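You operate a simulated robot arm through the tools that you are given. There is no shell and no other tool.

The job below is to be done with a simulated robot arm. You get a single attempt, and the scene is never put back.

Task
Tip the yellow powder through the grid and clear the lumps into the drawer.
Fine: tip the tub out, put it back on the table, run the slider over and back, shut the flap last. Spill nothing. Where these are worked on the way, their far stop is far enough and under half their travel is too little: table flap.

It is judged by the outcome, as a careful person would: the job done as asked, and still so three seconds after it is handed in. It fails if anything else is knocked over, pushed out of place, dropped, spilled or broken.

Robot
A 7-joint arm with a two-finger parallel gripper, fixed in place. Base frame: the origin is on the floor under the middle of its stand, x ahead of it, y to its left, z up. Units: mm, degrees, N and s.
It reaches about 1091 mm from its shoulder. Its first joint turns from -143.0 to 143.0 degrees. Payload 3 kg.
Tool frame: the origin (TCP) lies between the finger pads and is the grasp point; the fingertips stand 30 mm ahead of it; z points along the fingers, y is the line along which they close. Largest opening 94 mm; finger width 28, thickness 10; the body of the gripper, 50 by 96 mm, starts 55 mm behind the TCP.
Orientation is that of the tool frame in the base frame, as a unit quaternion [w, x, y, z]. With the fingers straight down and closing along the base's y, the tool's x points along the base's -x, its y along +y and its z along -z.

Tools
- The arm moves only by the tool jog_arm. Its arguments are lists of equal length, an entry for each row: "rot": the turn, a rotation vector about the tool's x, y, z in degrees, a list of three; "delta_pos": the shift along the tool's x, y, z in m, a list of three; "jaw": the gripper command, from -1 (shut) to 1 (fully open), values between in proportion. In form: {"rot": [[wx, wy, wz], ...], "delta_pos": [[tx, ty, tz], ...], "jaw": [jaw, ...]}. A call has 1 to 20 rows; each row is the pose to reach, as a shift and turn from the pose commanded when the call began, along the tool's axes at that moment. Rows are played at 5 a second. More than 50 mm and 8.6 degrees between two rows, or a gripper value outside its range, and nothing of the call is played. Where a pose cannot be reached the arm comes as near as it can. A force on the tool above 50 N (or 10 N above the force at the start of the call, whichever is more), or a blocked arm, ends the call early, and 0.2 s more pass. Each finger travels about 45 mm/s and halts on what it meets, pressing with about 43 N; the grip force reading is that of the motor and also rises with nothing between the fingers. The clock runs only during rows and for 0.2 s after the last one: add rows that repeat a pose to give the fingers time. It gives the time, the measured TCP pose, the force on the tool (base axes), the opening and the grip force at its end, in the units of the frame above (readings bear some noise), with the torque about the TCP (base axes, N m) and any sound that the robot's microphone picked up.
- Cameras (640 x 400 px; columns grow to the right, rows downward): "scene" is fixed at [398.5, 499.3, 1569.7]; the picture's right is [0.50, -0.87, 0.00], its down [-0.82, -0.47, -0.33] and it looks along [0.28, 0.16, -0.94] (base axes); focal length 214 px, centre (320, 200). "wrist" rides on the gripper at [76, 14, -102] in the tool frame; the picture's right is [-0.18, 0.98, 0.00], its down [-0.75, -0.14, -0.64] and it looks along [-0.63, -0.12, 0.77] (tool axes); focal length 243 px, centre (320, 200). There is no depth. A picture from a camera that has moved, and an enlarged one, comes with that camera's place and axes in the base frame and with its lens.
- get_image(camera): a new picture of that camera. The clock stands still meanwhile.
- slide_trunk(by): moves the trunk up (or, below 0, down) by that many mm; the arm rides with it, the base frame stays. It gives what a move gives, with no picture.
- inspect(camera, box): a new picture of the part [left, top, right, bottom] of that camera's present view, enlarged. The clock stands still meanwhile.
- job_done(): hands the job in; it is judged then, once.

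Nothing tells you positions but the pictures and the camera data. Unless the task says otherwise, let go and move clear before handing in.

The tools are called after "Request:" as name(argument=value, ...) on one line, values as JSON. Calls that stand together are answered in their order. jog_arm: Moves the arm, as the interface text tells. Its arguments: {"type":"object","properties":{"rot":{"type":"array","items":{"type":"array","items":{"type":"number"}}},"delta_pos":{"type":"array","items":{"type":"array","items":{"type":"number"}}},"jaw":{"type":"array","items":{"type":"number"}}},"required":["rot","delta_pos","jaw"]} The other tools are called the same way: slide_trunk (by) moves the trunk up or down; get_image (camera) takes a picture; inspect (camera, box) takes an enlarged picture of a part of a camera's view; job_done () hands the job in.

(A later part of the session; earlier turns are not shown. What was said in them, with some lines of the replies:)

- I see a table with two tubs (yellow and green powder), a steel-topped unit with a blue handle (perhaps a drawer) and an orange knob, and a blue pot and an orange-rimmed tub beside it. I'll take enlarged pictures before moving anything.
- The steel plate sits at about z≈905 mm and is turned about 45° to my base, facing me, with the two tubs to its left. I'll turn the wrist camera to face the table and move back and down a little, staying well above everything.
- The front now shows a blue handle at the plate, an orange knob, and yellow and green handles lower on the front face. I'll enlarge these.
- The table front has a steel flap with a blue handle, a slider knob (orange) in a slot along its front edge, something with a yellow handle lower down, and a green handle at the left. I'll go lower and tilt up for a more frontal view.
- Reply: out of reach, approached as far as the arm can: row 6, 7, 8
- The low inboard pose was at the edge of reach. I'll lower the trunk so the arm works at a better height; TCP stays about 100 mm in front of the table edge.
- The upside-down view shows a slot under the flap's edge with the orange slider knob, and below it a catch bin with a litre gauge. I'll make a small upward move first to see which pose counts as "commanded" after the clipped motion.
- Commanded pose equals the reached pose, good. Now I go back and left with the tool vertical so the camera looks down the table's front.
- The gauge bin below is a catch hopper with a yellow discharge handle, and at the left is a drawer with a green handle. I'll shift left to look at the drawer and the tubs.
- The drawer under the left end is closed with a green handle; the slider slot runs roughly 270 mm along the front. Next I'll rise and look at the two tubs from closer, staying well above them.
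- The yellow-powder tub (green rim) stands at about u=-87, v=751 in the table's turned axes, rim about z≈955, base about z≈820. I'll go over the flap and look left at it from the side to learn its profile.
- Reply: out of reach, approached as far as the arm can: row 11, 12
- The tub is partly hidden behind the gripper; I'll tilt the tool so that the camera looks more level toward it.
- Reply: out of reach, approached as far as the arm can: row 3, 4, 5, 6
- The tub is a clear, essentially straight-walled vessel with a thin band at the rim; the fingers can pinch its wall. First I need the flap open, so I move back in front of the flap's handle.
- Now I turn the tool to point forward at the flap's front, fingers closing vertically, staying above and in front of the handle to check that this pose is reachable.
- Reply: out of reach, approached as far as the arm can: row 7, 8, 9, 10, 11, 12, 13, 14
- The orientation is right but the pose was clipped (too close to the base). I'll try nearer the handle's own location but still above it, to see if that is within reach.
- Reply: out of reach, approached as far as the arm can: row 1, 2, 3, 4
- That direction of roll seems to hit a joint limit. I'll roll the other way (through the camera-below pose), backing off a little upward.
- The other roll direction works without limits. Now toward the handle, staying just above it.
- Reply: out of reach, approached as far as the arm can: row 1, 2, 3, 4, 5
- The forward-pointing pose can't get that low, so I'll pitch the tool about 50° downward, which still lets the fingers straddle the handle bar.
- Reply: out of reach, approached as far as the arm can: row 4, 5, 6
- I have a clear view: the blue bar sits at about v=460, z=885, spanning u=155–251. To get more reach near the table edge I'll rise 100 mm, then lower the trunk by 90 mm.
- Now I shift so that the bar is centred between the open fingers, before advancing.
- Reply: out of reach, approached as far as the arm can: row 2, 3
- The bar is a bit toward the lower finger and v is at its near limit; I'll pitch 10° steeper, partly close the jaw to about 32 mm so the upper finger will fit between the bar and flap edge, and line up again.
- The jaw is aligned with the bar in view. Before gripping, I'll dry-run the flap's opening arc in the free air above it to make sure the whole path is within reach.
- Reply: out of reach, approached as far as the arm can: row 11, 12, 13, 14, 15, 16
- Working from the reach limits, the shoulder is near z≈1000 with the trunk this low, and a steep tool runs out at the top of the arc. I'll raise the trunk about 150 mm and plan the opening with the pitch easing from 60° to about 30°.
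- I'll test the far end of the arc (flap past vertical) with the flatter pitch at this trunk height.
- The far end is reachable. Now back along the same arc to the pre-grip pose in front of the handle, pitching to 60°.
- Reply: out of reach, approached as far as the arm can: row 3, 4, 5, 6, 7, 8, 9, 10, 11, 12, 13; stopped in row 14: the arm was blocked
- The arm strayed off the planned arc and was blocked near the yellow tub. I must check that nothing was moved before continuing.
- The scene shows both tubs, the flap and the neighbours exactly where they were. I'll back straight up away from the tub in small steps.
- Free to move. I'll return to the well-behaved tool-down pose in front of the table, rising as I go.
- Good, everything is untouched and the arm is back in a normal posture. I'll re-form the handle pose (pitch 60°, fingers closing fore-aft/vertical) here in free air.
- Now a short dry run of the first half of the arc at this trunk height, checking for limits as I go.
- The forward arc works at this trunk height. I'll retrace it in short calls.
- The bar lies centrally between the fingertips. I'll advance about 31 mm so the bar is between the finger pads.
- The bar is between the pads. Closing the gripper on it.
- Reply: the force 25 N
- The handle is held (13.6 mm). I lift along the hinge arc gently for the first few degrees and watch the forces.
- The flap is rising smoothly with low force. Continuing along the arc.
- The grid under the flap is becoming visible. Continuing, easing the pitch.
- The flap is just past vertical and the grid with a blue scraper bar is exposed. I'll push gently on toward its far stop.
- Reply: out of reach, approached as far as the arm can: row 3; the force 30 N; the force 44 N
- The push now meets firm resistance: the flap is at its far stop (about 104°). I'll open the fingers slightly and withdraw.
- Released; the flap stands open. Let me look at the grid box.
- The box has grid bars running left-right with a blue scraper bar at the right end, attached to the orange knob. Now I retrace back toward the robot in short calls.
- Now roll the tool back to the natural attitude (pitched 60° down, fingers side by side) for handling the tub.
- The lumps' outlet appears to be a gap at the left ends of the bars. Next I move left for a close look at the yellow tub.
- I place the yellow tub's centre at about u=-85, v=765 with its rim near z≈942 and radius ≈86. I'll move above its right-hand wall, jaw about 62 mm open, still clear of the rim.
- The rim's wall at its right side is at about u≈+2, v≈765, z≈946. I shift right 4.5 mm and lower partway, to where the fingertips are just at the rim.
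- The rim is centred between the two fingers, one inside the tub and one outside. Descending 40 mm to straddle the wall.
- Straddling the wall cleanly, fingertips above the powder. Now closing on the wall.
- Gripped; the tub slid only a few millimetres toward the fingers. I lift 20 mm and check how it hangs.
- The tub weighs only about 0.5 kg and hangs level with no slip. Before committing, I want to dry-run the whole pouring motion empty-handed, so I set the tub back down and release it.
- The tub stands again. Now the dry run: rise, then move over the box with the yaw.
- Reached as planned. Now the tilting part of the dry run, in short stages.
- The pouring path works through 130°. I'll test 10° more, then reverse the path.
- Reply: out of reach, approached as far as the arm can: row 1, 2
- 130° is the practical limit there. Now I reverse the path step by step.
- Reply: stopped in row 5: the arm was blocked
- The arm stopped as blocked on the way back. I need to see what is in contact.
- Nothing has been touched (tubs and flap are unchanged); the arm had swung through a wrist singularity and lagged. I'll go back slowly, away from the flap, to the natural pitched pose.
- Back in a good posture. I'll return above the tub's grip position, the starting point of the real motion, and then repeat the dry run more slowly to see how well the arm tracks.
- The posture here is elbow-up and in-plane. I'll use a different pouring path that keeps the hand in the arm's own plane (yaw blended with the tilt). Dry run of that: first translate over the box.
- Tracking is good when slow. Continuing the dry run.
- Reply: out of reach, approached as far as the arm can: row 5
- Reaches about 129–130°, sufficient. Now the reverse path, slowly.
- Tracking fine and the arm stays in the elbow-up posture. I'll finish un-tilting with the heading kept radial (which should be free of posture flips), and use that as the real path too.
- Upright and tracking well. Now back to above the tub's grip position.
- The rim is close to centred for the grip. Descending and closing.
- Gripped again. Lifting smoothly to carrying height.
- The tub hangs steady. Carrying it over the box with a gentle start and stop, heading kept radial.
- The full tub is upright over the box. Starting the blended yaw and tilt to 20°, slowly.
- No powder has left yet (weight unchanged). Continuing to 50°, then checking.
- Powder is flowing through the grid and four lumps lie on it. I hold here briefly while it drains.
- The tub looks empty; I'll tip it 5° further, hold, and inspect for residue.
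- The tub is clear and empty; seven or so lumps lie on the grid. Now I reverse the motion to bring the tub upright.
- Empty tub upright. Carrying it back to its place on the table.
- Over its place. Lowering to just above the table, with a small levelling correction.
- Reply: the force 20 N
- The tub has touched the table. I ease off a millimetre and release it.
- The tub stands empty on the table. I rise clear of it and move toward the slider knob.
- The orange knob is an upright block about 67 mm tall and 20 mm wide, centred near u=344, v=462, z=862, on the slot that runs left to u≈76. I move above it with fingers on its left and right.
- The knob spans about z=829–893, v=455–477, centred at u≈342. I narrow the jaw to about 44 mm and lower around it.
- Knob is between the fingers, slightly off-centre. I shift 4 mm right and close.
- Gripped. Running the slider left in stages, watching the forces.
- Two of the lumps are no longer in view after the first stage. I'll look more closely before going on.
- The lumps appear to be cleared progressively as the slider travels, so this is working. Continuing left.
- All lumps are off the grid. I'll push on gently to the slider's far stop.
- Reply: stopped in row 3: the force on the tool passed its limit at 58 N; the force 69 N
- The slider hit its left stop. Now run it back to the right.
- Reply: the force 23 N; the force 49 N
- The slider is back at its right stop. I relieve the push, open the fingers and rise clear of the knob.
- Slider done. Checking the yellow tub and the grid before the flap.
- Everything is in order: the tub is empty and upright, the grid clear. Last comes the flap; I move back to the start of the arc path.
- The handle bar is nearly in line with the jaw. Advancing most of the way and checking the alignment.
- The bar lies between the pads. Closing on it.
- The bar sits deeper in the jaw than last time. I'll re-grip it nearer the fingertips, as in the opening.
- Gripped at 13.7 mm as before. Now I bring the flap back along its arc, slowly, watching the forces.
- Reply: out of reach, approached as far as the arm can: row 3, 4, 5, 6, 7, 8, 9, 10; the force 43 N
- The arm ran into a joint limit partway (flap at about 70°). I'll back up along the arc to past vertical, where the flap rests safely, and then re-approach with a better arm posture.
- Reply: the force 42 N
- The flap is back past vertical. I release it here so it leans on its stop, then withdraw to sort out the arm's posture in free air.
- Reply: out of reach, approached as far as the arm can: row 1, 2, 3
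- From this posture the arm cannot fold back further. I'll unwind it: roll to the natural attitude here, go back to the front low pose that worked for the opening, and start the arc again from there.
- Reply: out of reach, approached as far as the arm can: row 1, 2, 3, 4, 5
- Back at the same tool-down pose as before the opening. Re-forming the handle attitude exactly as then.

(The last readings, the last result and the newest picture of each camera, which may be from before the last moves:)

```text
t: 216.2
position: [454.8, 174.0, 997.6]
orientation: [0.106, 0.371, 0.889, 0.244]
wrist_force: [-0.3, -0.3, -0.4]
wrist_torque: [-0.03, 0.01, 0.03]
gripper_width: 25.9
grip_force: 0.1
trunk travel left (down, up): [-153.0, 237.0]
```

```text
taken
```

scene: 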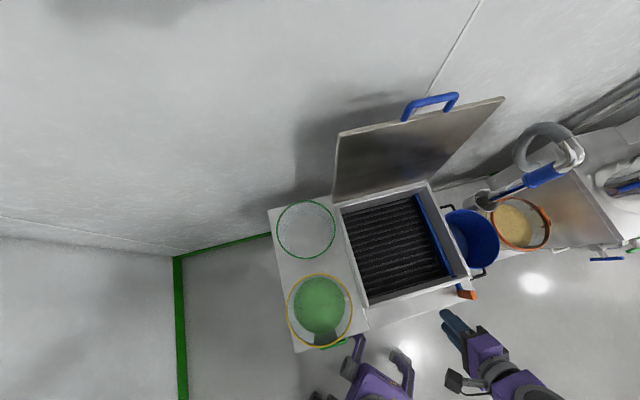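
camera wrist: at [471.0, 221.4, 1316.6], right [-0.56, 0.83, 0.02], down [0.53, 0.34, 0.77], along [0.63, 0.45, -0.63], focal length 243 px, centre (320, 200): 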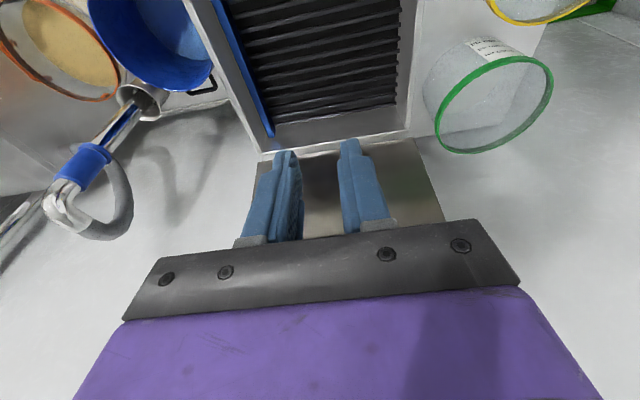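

Request:
jog_arm(rot=[[0, 0, 0], [0, 0, 0], [0, 0, 0], [0, 0, 0], [0, 0, 0], [0, 0, 0]], delta_pos=[[-0.001, 0.0213, -0.0017], [-0.002, 0.0547, -0.0224], [-0.003, 0.0925, -0.0464], [-0.004, 0.1319, -0.0635], [-0.004, 0.1731, -0.0737], [-0.004, 0.2168, -0.0824]], jaw=[-0.447, -0.447, -0.447, -0.447, -0.447, -0.447])

Request:
get_image(camera="scene")

```text
t: 217.6
position: [560.2, 274.5, 1181.8]
orientation: [0.106, 0.372, 0.89, 0.243]
wrist_force: [-0.2, -0.4, -0.1]
wrist_torque: [0.01, -0.03, -0.01]
gripper_width: 25.9
grip_force: 0.1
trunk travel left (down, up): [-153.0, 237.0]
```

```text
taken
```

scene: 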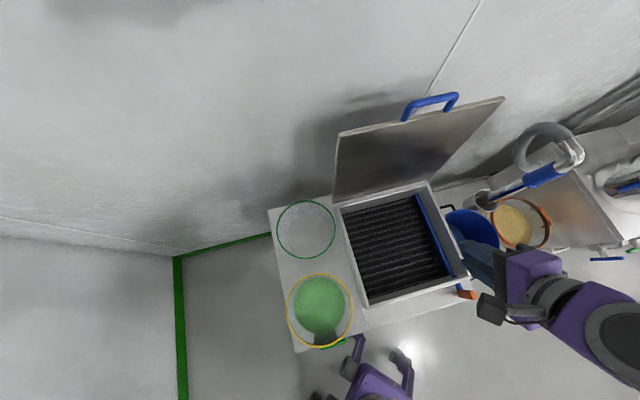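

Request:
jog_arm(rot=[[0, 0, 0], [-2, 0, 0], [-6, 0, 0]], delta_pos=[[0, 0.0418, -0.0076], [0, 0.0857, -0.0068], [0, 0.1292, -0.0014]], jaw=[-0.447, -0.447, -0.447])

Request:
jog_arm(rot=[[-4, 0, 0], [-8, 0, 0], [-12, 0, 0]], delta_pos=[[0, 0.0432, 0.0105], [0, 0.0811, 0.0246], [0, 0.112, 0.037]], jaw=[-0.447, -0.447, -0.447])

Request:
get_image(camera="wrist")

Request:
get_image(camera="scene")

```text
t: 218.4
position: [640.7, 353.0, 1248.8]
orientation: [0.125, 0.366, 0.876, 0.29]
wrist_force: [-1.2, -0.3, -0.4]
wrist_torque: [0.0, -0.02, 0.01]
gripper_width: 25.7
grip_force: 0.1
trunk travel left (down, up): [-153.0, 237.0]
```

```text
t: 219.2
position: [719.3, 432.0, 1285.3]
orientation: [0.162, 0.35, 0.841, 0.38]
wrist_force: [0.3, 0.0, -0.7]
wrist_torque: [0.01, -0.02, -0.01]
gripper_width: 26.0
grip_force: 0.1
trunk travel left (down, up): [-153.0, 237.0]
```

```text
taken
camera wrist: at [615.9, 438.6, 1363.1], right [0.59, 0.33, 0.74], down [0.12, -0.94, 0.32], along [0.8, -0.1, -0.59], focal length 243 px, centre (320, 200)
```

wrist: 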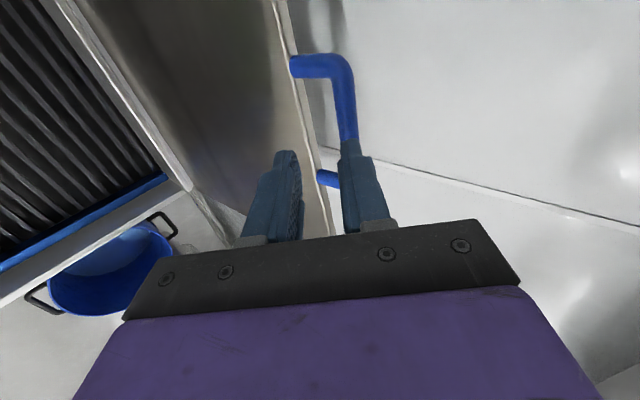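

```text
taken
```

scene: 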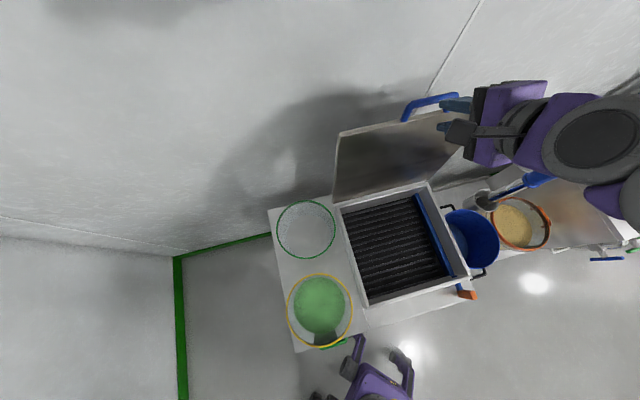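

The flap handle is within reach again. I line the jaw up with the bar.

Request:
jog_arm(rot=[[-1, 0, 0], [-2, 0, 0], [-3, 0, 0]], delta_pos=[[0, 0.012, 0], [0, 0.022, 0.005], [0, 0.024, 0.018]], jaw=[-0.447, -0.447, -0.447])

Request:
inspect(camera="wrist", box=[230, 40, 430, 240])

```text
t: 220.0
position: [738.9, 451.9, 1291.6]
orientation: [0.172, 0.346, 0.83, 0.402]
wrist_force: [0.3, 0.3, 0.0]
wrist_torque: [0.01, -0.03, 0.0]
gripper_width: 26.1
grip_force: 0.1
trunk travel left (down, up): [-153.0, 237.0]
```

```text
2.00 times, centred on (330, 140) of wrist
camera zoom: at [633.5, 456.2, 1365.3], right [0.56, 0.3, 0.77], down [0.11, -0.95, 0.29], along [0.82, -0.08, -0.56], focal length 485 px, centre (300, 320)
```

zoom: 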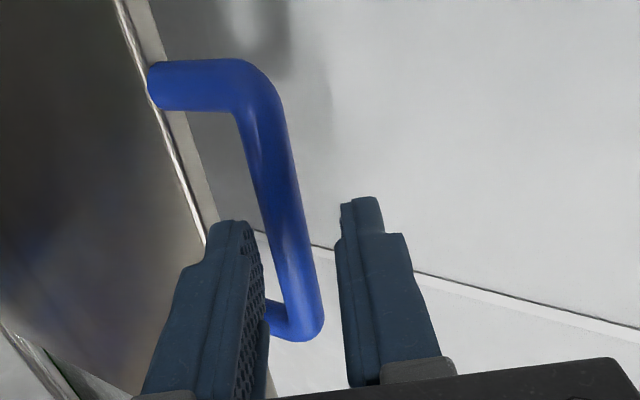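

Request:
jog_arm(rot=[[0, 0, 0], [0, 0, 0], [0, 0, 0], [0, 0, 0]], delta_pos=[[0, -0.005, 0], [0, -0.007, 0.008], [0, -0.007, 0.018], [0, -0.007, 0.027]], jaw=[-0.447, -0.447, -0.447, -0.447])

Request:
inspect(camera="wrist", box=[230, 40, 430, 240])

```text
t: 221.0
position: [752.0, 462.6, 1269.8]
orientation: [0.171, 0.346, 0.83, 0.402]
wrist_force: [-0.2, 0.6, 0.6]
wrist_torque: [0.0, 0.03, -0.01]
gripper_width: 25.8
grip_force: 0.0
trunk travel left (down, up): [-153.0, 237.0]
```

```text
2.00 times, centred on (330, 140) of wrist
camera zoom: at [645.5, 466.8, 1343.3], right [0.56, 0.3, 0.77], down [0.11, -0.95, 0.29], along [0.82, -0.08, -0.56], focal length 485 px, centre (300, 320)
```

zoom: 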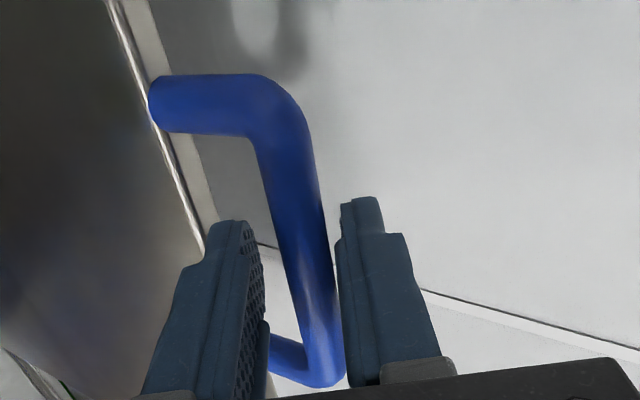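

Request:
jog_arm(rot=[[0, 0, 0], [0, 0, 0], [0, 0, 0], [0, 0, 0], [0, 0, 0], [0, 0, 0]], delta_pos=[[0, 0.001, 0.004], [0, 0.001, 0.007], [0, 0.001, 0.007], [0, 0.001, 0.007], [0, 0.001, 0.007], [0, 0.001, 0.007]], jaw=[-0.447, -0.447, -0.7, -1, -1, -1])

Request:
inspect(camera="wrist", box=[230, 40, 430, 240])

```text
t: 222.4
position: [754.4, 466.0, 1267.8]
orientation: [0.172, 0.345, 0.83, 0.403]
wrist_force: [1.1, 2.3, 13.3]
wrist_torque: [0.22, 0.1, 0.06]
gripper_width: 13.9
grip_force: 44.4
trunk travel left (down, up): [-153.0, 237.0]
```

```text
2.00 times, centred on (330, 140) of wrist
camera zoom: at [648.3, 470.2, 1341.8], right [0.56, 0.3, 0.78], down [0.11, -0.95, 0.29], along [0.82, -0.08, -0.56], focal length 485 px, centre (300, 320)
```

zoom: 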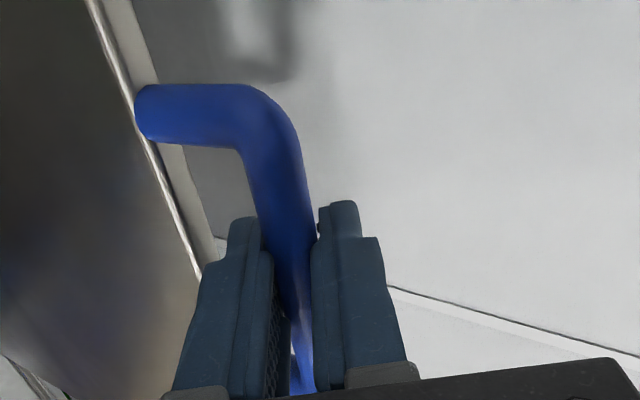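

Gripped squarely this time. Moving the flap forward along its arc in short calls.

Request:
jog_arm(rot=[[1, 0, 0], [2, 0, 0], [3, 0, 0], [4, 0, 0], [5, 0, 0], [6, 0, 0]], delta_pos=[[0, -0.0057, -0.0096], [0, -0.0113, -0.0192], [0, -0.0186, -0.0296], [0, -0.0258, -0.0399], [0, -0.0337, -0.0497], [0, -0.0416, -0.0594]], jaw=[-1, -1, -1, -1, -1, -1])

```text
t: 223.8
position: [704.5, 416.2, 1267.8]
orientation: [0.151, 0.356, 0.851, 0.357]
wrist_force: [3.4, -1.7, -4.2]
wrist_torque: [-0.3, -0.34, -0.42]
gripper_width: 13.7
grip_force: 45.6
trunk travel left (down, up): [-153.0, 237.0]
```

Request:
jog_arm(rot=[[1, 0, 0], [2, 0, 0], [3, 0, 0], [4, 0, 0]], delta_pos=[[0, -0.0102, -0.0089], [0, -0.0204, -0.0178], [0, -0.0305, -0.0253], [0, -0.0405, -0.0327]], jaw=[-1, -1, -1, -1])

```text
t: 224.8
position: [667.8, 379.5, 1259.5]
orientation: [0.138, 0.361, 0.863, 0.325]
wrist_force: [7.5, 0.2, -23.3]
wrist_torque: [-0.23, -0.13, -0.16]
gripper_width: 13.7
grip_force: 45.0
trunk travel left (down, up): [-153.0, 237.0]
```

Request:
jog_arm(rot=[[1, 0, 0], [2, 0, 0], [3, 0, 0]], delta_pos=[[0, -0.0122, -0.0048], [0, -0.0232, -0.0102], [0, -0.0346, -0.0153]], jaw=[-1, -1, -1])

```text
t: 225.6
position: [643.3, 353.9, 1250.1]
orientation: [0.13, 0.364, 0.871, 0.304]
wrist_force: [10.6, 2.6, -22.2]
wrist_torque: [-0.24, -0.17, -0.03]
gripper_width: 13.6
grip_force: 45.2
trunk travel left (down, up): [-153.0, 237.0]
```

Request:
jog_arm(rot=[[1.2, 0, 0], [2.5, 0, 0], [3.7, 0, 0], [5, 0, 0]], delta_pos=[[0, -0.0122, -0.0032], [0, -0.0244, -0.0064], [0, -0.0363, -0.0096], [0, -0.0481, -0.0127]], jaw=[-1, -1, -1, -1])

```text
t: 226.6
position: [610.2, 322.6, 1232.4]
orientation: [0.116, 0.368, 0.883, 0.268]
wrist_force: [6.6, 2.8, -7.6]
wrist_torque: [0.11, -0.15, 0.16]
gripper_width: 13.5
grip_force: 44.9
trunk travel left (down, up): [-153.0, 237.0]
```

Request:
jog_arm(rot=[[0.7, 0, 0], [1.5, 0, 0], [2.2, 0, 0], [3, 0, 0]], delta_pos=[[0, -0.0157, -0.001], [0, -0.0315, -0.0021], [0, -0.0471, -0.0022], [0, -0.0627, -0.0023]], jaw=[-1, -1, -1, -1])

Request:
get_image(camera="scene")

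```text
t: 227.6
position: [570.4, 283.8, 1199.1]
orientation: [0.105, 0.372, 0.89, 0.244]
wrist_force: [2.0, 1.4, -1.3]
wrist_torque: [0.12, -0.08, 0.28]
gripper_width: 13.6
grip_force: 45.2
trunk travel left (down, up): [-153.0, 237.0]
```

```text
taken
```

scene: 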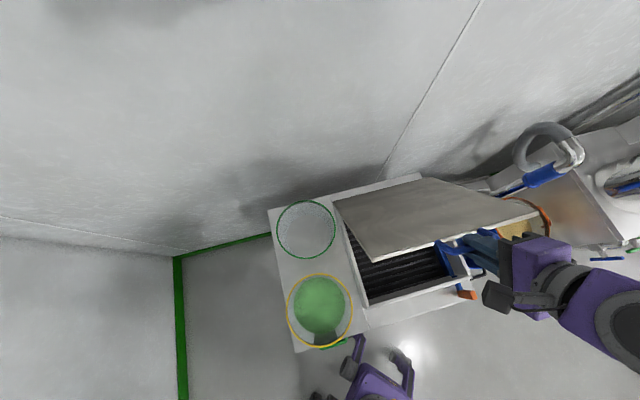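

The critical zone is passed and forces are near zero. Continuing down.

Request:
jog_arm(rot=[[0, 0, 0], [0, 0, 0], [0, 0, 0], [0, 0, 0], [0, 0, 0], [0, 0, 0]], delta_pos=[[0, -0.017, 0.0024], [0, -0.0339, 0.0052], [0, -0.0493, 0.0088], [0, -0.0646, 0.0128], [0, -0.0796, 0.0177], [0, -0.0945, 0.023]], jaw=[-1, -1, -1, -1, -1, -1])

```text
t: 229.0
position: [523.1, 236.0, 1130.3]
orientation: [0.105, 0.371, 0.89, 0.244]
wrist_force: [-4.9, 0.9, 3.6]
wrist_torque: [0.62, 0.51, 0.65]
gripper_width: 13.5
grip_force: 44.6
trunk travel left (down, up): [-153.0, 237.0]
```

Request:
jog_arm(rot=[[0, 0, 0], [0, 0, 0], [0, 0, 0], [0, 0, 0], [0, 0, 0], [0, 0, 0], [0, 0, 0], [0, 0, 0]], delta_pos=[[0, -0.0146, 0.006], [0, -0.0289, 0.0128], [0, -0.0428, 0.0202], [0, -0.0565, 0.028], [0, -0.0698, 0.0366], [0, -0.0828, 0.0457], [0, -0.0952, 0.0554], [0, -0.1073, 0.0655]], jaw=[-1, -1, -1, -1, -1, -1, -1, -1])

```text
t: 230.8
position: [480.2, 192.4, 1019.0]
orientation: [0.104, 0.372, 0.889, 0.244]
wrist_force: [-5.4, -3.2, 2.6]
wrist_torque: [0.53, 0.55, 0.72]
gripper_width: 13.5
grip_force: 44.7
trunk travel left (down, up): [-153.0, 237.0]
```

Request:
jog_arm(rot=[[0, 0, 0], [0, 0, 0], [0, 0, 0], [0, 0, 0], [0, 0, 0], [0, 0, 0]], delta_pos=[[0, -0.0126, 0.0116], [0, -0.0248, 0.0236], [0, -0.0354, 0.0353], [0, -0.0457, 0.0475], [0, -0.0535, 0.0575], [0, -0.0609, 0.0678]], jaw=[-1, -1, -1, -1, -1, -1])

Request:
get_image(camera="scene")

```text
t: 232.2
position: [468.2, 179.6, 929.7]
orientation: [0.105, 0.371, 0.89, 0.244]
wrist_force: [-17.8, -5.1, -3.1]
wrist_torque: [-0.43, 0.05, 0.05]
gripper_width: 13.7
grip_force: 44.8
trunk travel left (down, up): [-153.0, 237.0]
```

```text
taken
```

scene: 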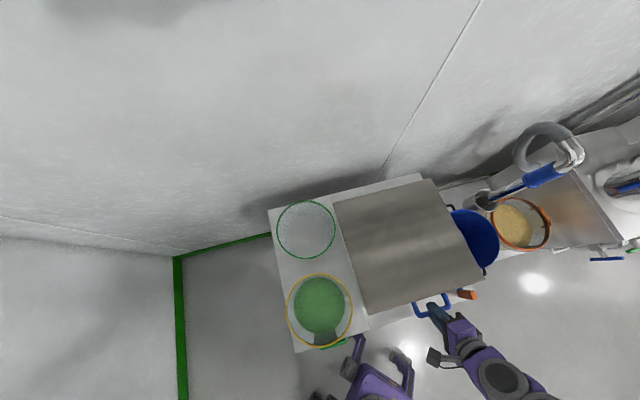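

Almost shut. Lowering the last 25 mm gently until it seats.

Request:
jog_arm(rot=[[0, 0, 0], [0, 0, 0], [0, 0, 0], [0, 0, 0], [0, 0, 0], [0, 0, 0]], delta_pos=[[0, -0.003, 0.004], [0, -0.006, 0.0081], [0, -0.0085, 0.0124], [0, -0.0106, 0.0159], [0, -0.0121, 0.0184], [0, -0.0137, 0.021]], jaw=[-1, -1, -1, -1, -1, -1])

Request:
inspect(camera="wrist", box=[240, 60, 420, 240])

```text
t: 233.6
position: [466.6, 178.3, 906.2]
orientation: [0.105, 0.371, 0.89, 0.245]
wrist_force: [-25.5, -6.3, -1.3]
wrist_torque: [-0.05, 0.24, 0.36]
gripper_width: 13.4
grip_force: 45.1
trunk travel left (down, up): [-153.0, 237.0]
```

```text
2.22 times, centred on (330, 150) of wrist
camera zoom: at [383.0, 204.7, 1000.7], right [0.73, 0.46, 0.51], down [0.21, -0.85, 0.48], along [0.65, -0.25, -0.71], focal length 539 px, centre (298, 311)
```

zoom: 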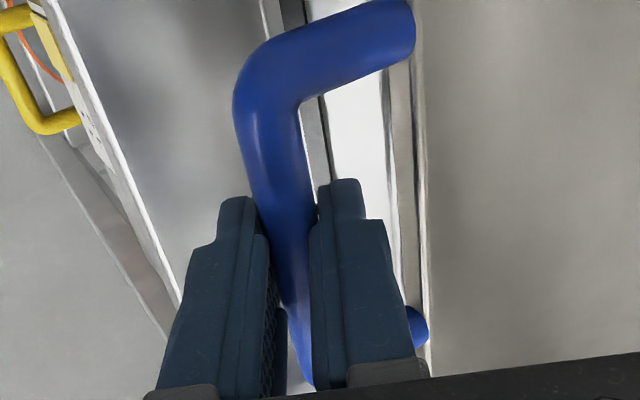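

Request:
jog_arm(rot=[[0, 0, 0], [0, 0, 0], [0, 0, 0], [0, 0, 0]], delta_pos=[[0, -0.0019, 0.0012], [0, -0.0033, 0.0027], [0, -0.0044, 0.0044], [0, -0.0044, 0.0044]], jaw=[-1, -1, -1, -1])

```text
t: 234.6
position: [466.3, 178.5, 899.5]
orientation: [0.106, 0.371, 0.89, 0.244]
wrist_force: [-20.7, -1.2, -1.0]
wrist_torque: [-0.24, -0.04, 0.14]
gripper_width: 13.4
grip_force: 45.3
trunk travel left (down, up): [-153.0, 237.0]
```

Request:
jog_arm(rot=[[0, 0, 0], [0, 0, 0], [0, 0, 0], [0, 0, 0]], delta_pos=[[0, -0.0015, 0.0014], [0, -0.0028, 0.003], [0, -0.0038, 0.0047], [0, -0.0038, 0.0047]], jaw=[-1, -1, -1, -1])

Request:
inspect(camera="wrist", box=[240, 60, 420, 240])

Request:
inspect(camera="scene", box=[380, 170, 540, 330])

```text
t: 235.6
position: [465.7, 178.4, 897.2]
orientation: [0.11, 0.369, 0.889, 0.246]
wrist_force: [-9.8, 5.5, 32.9]
wrist_torque: [-0.03, -0.3, -0.43]
gripper_width: 13.6
grip_force: 44.7
trunk travel left (down, up): [-153.0, 237.0]
stopped in row 4: the force on the tool passed its limit at 51 N (the readings are from after the stop); the commanded pose is now the measured one
```

```text
2.22 times, centred on (330, 150) of wrist
camera zoom: at [382.0, 204.4, 990.8], right [0.72, 0.46, 0.51], down [0.2, -0.85, 0.48], along [0.66, -0.25, -0.71], focal length 539 px, centre (298, 311)
```

zoom: 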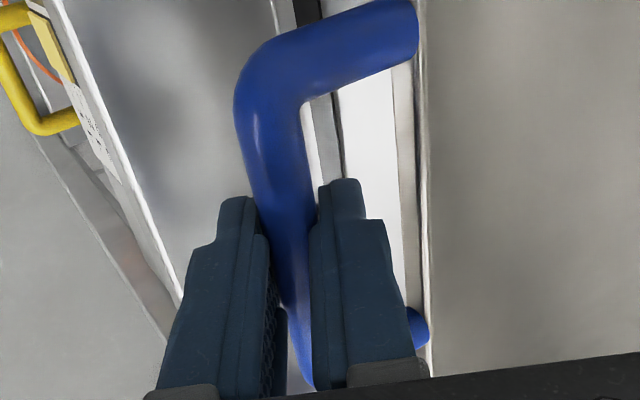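

```text
2.50 times, centred on (460, 250) of scene
camera zoom: at [398.5, 499.3, 1569.7], right [0.5, -0.87, 0.0], down [-0.82, -0.47, -0.33], along [0.28, 0.16, -0.94], focal length 536 px, centre (-30, 75)
```

zoom: 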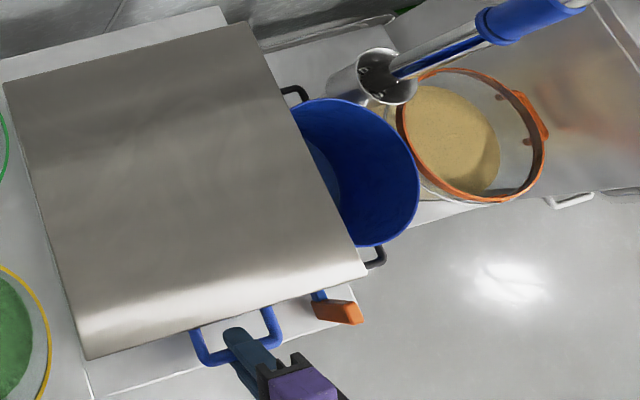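

The flap is seated firmly shut and matches its original outline. Now I open the fingers and back away along the tool axis.

Request:
jog_arm(rot=[[0, 0, 0], [0, 0, 0], [0, 0, 0], [0, 0, 0], [0, 0, 0], [0, 0, 0], [0, 0, 0], [0, 0, 0]], delta_pos=[[0, 0, 0], [0, 0, 0], [0, 0, 0], [0, 0, -0.012], [0, 0, -0.03], [0, 0, -0.05], [0, 0, -0.075], [0, 0, -0.1]], jaw=[-0.6, -0.42, -0.42, -0.42, -0.42, -0.42, -0.42, -0.42])

Request:
get_image(camera="wrist")

Request:
get_image(camera="scene")

```text
t: 237.4
position: [446.9, 157.8, 943.8]
orientation: [0.108, 0.37, 0.889, 0.245]
wrist_force: [-0.1, 0.6, -0.6]
wrist_torque: [-0.03, -0.02, 0.04]
gripper_width: 27.4
grip_force: 0.0
out of reach, approached as far as the arm can: row 7, 8
trunk travel left (down, up): [-153.0, 237.0]
```

```text
taken
camera wrist: at [362.0, 183.4, 1038.3], right [0.72, 0.46, 0.51], down [0.2, -0.85, 0.49], along [0.66, -0.25, -0.71], focal length 243 px, centre (320, 200)
```

wrist: 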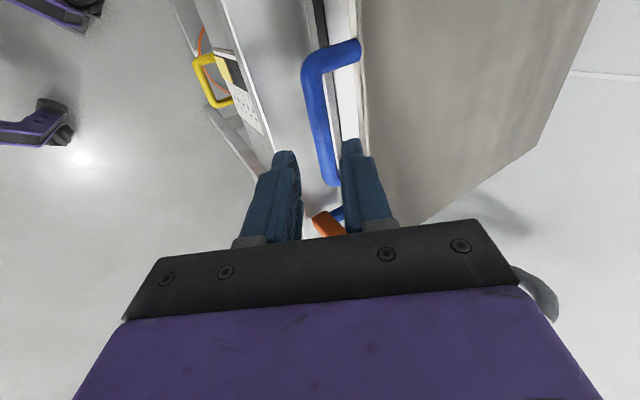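

```text
taken
```

scene: 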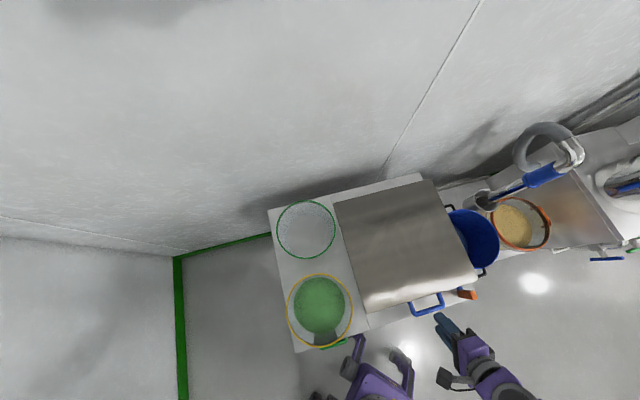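

Clear of the handle. I rise further away and do a last check of everything.

Request:
jog_arm(rot=[[0, 0, 0], [0, 0, 0], [0, 0, 0], [0, 0, 0]], delta_pos=[[0, 0.0154, -0.0258], [0, 0.0307, -0.0515], [0, 0.0461, -0.0773], [0, 0.0614, -0.103]], jaw=[-0.42, -0.2, 0.2, 0.5])

Request:
get_image(camera="wrist")

Request:
inspect(camera="scene", box=[240, 160, 400, 360])

Request:
inspect(camera="scene", box=[380, 170, 540, 330])

```text
t: 238.4
position: [445.3, 157.0, 1063.9]
orientation: [0.109, 0.37, 0.889, 0.246]
wrist_force: [0.0, -0.2, 0.4]
wrist_torque: [-0.01, -0.02, 0.0]
gripper_width: 70.6
grip_force: 0.1
trunk travel left (down, up): [-153.0, 237.0]
```

```text
taken
camera wrist: at [360.7, 184.1, 1158.1], right [0.72, 0.46, 0.51], down [0.2, -0.85, 0.48], along [0.66, -0.25, -0.71], focal length 243 px, centre (320, 200)
```

wrist: 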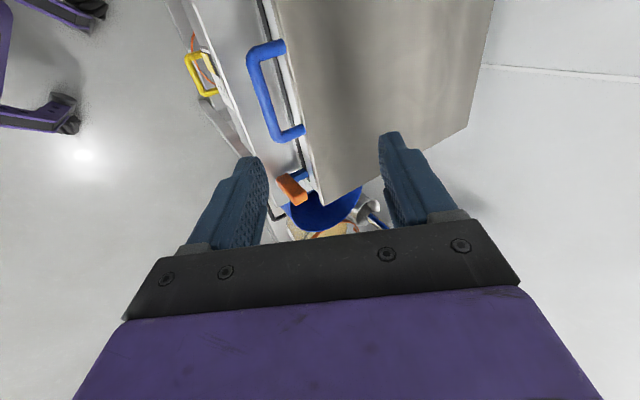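

```text
2.00 times, centred on (320, 260) of scene
camera zoom: at [398.5, 499.3, 1569.7], right [0.5, -0.87, 0.0], down [-0.82, -0.47, -0.33], along [0.28, 0.16, -0.94], focal length 429 px, centre (320, 80)
```

zoom: 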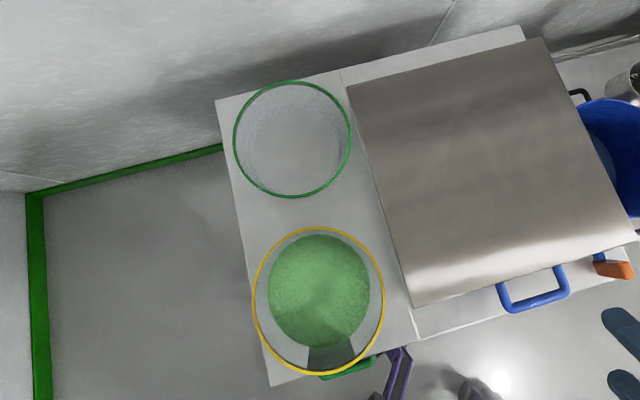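

```text
2.50 times, centred on (460, 250) of scene
camera zoom: at [398.5, 499.3, 1569.7], right [0.5, -0.87, 0.0], down [-0.82, -0.47, -0.33], along [0.28, 0.16, -0.94], focal length 536 px, centre (-30, 75)
```

zoom: 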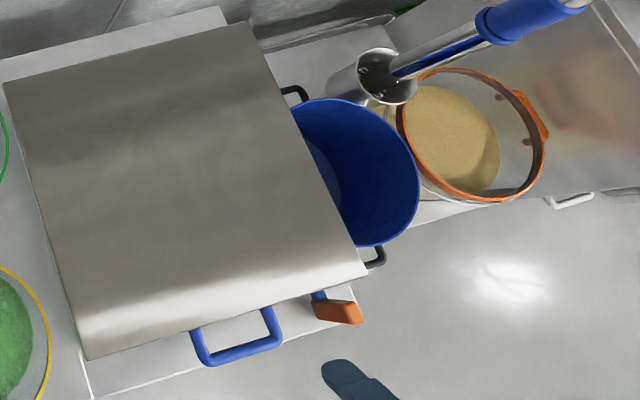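

The tub is empty and back on the table. The slider has gone over and back, no lumps are left on the grid, and the flap is shut. The neighbouring items have not moved and I see no spill. I never opened the drawer, so I haven't seen the lumps in it. The arm is clear, so I hand the job in.

Request:
job_done()

```text
The job is handed in.
```

The yellow powder went through the grid and the slider ran to its left stop and back. The flap is shut, and the empty tub is back on the table. I have handed the job in.

- **Powder:** the tub was tipped out over the middle of the grid, and I saw no powder outside the box. I saw no residue in the tub afterwards.
- **Lumps:** seven lumps lay on the grid after tipping. They disappeared as the slider moved left, and the grid was clear before I shut the flap. I did not open the drawer, so I have not seen the lumps in it.
- **Tub:** it stands upright, about a centimetre from where it started.
- **Flap:** it was opened to its far stop. Shutting it took two tries because the arm reached a joint limit partway. I backed it up past upright, let go and gripped it again. It is now seated firmly in its original position.
- **Other items:** during a test move early on, the arm strayed and stopped about 40 mm from the yellow tub. The scene picture showed nothing had moved. The green tub, blue pot and other items are where they were.
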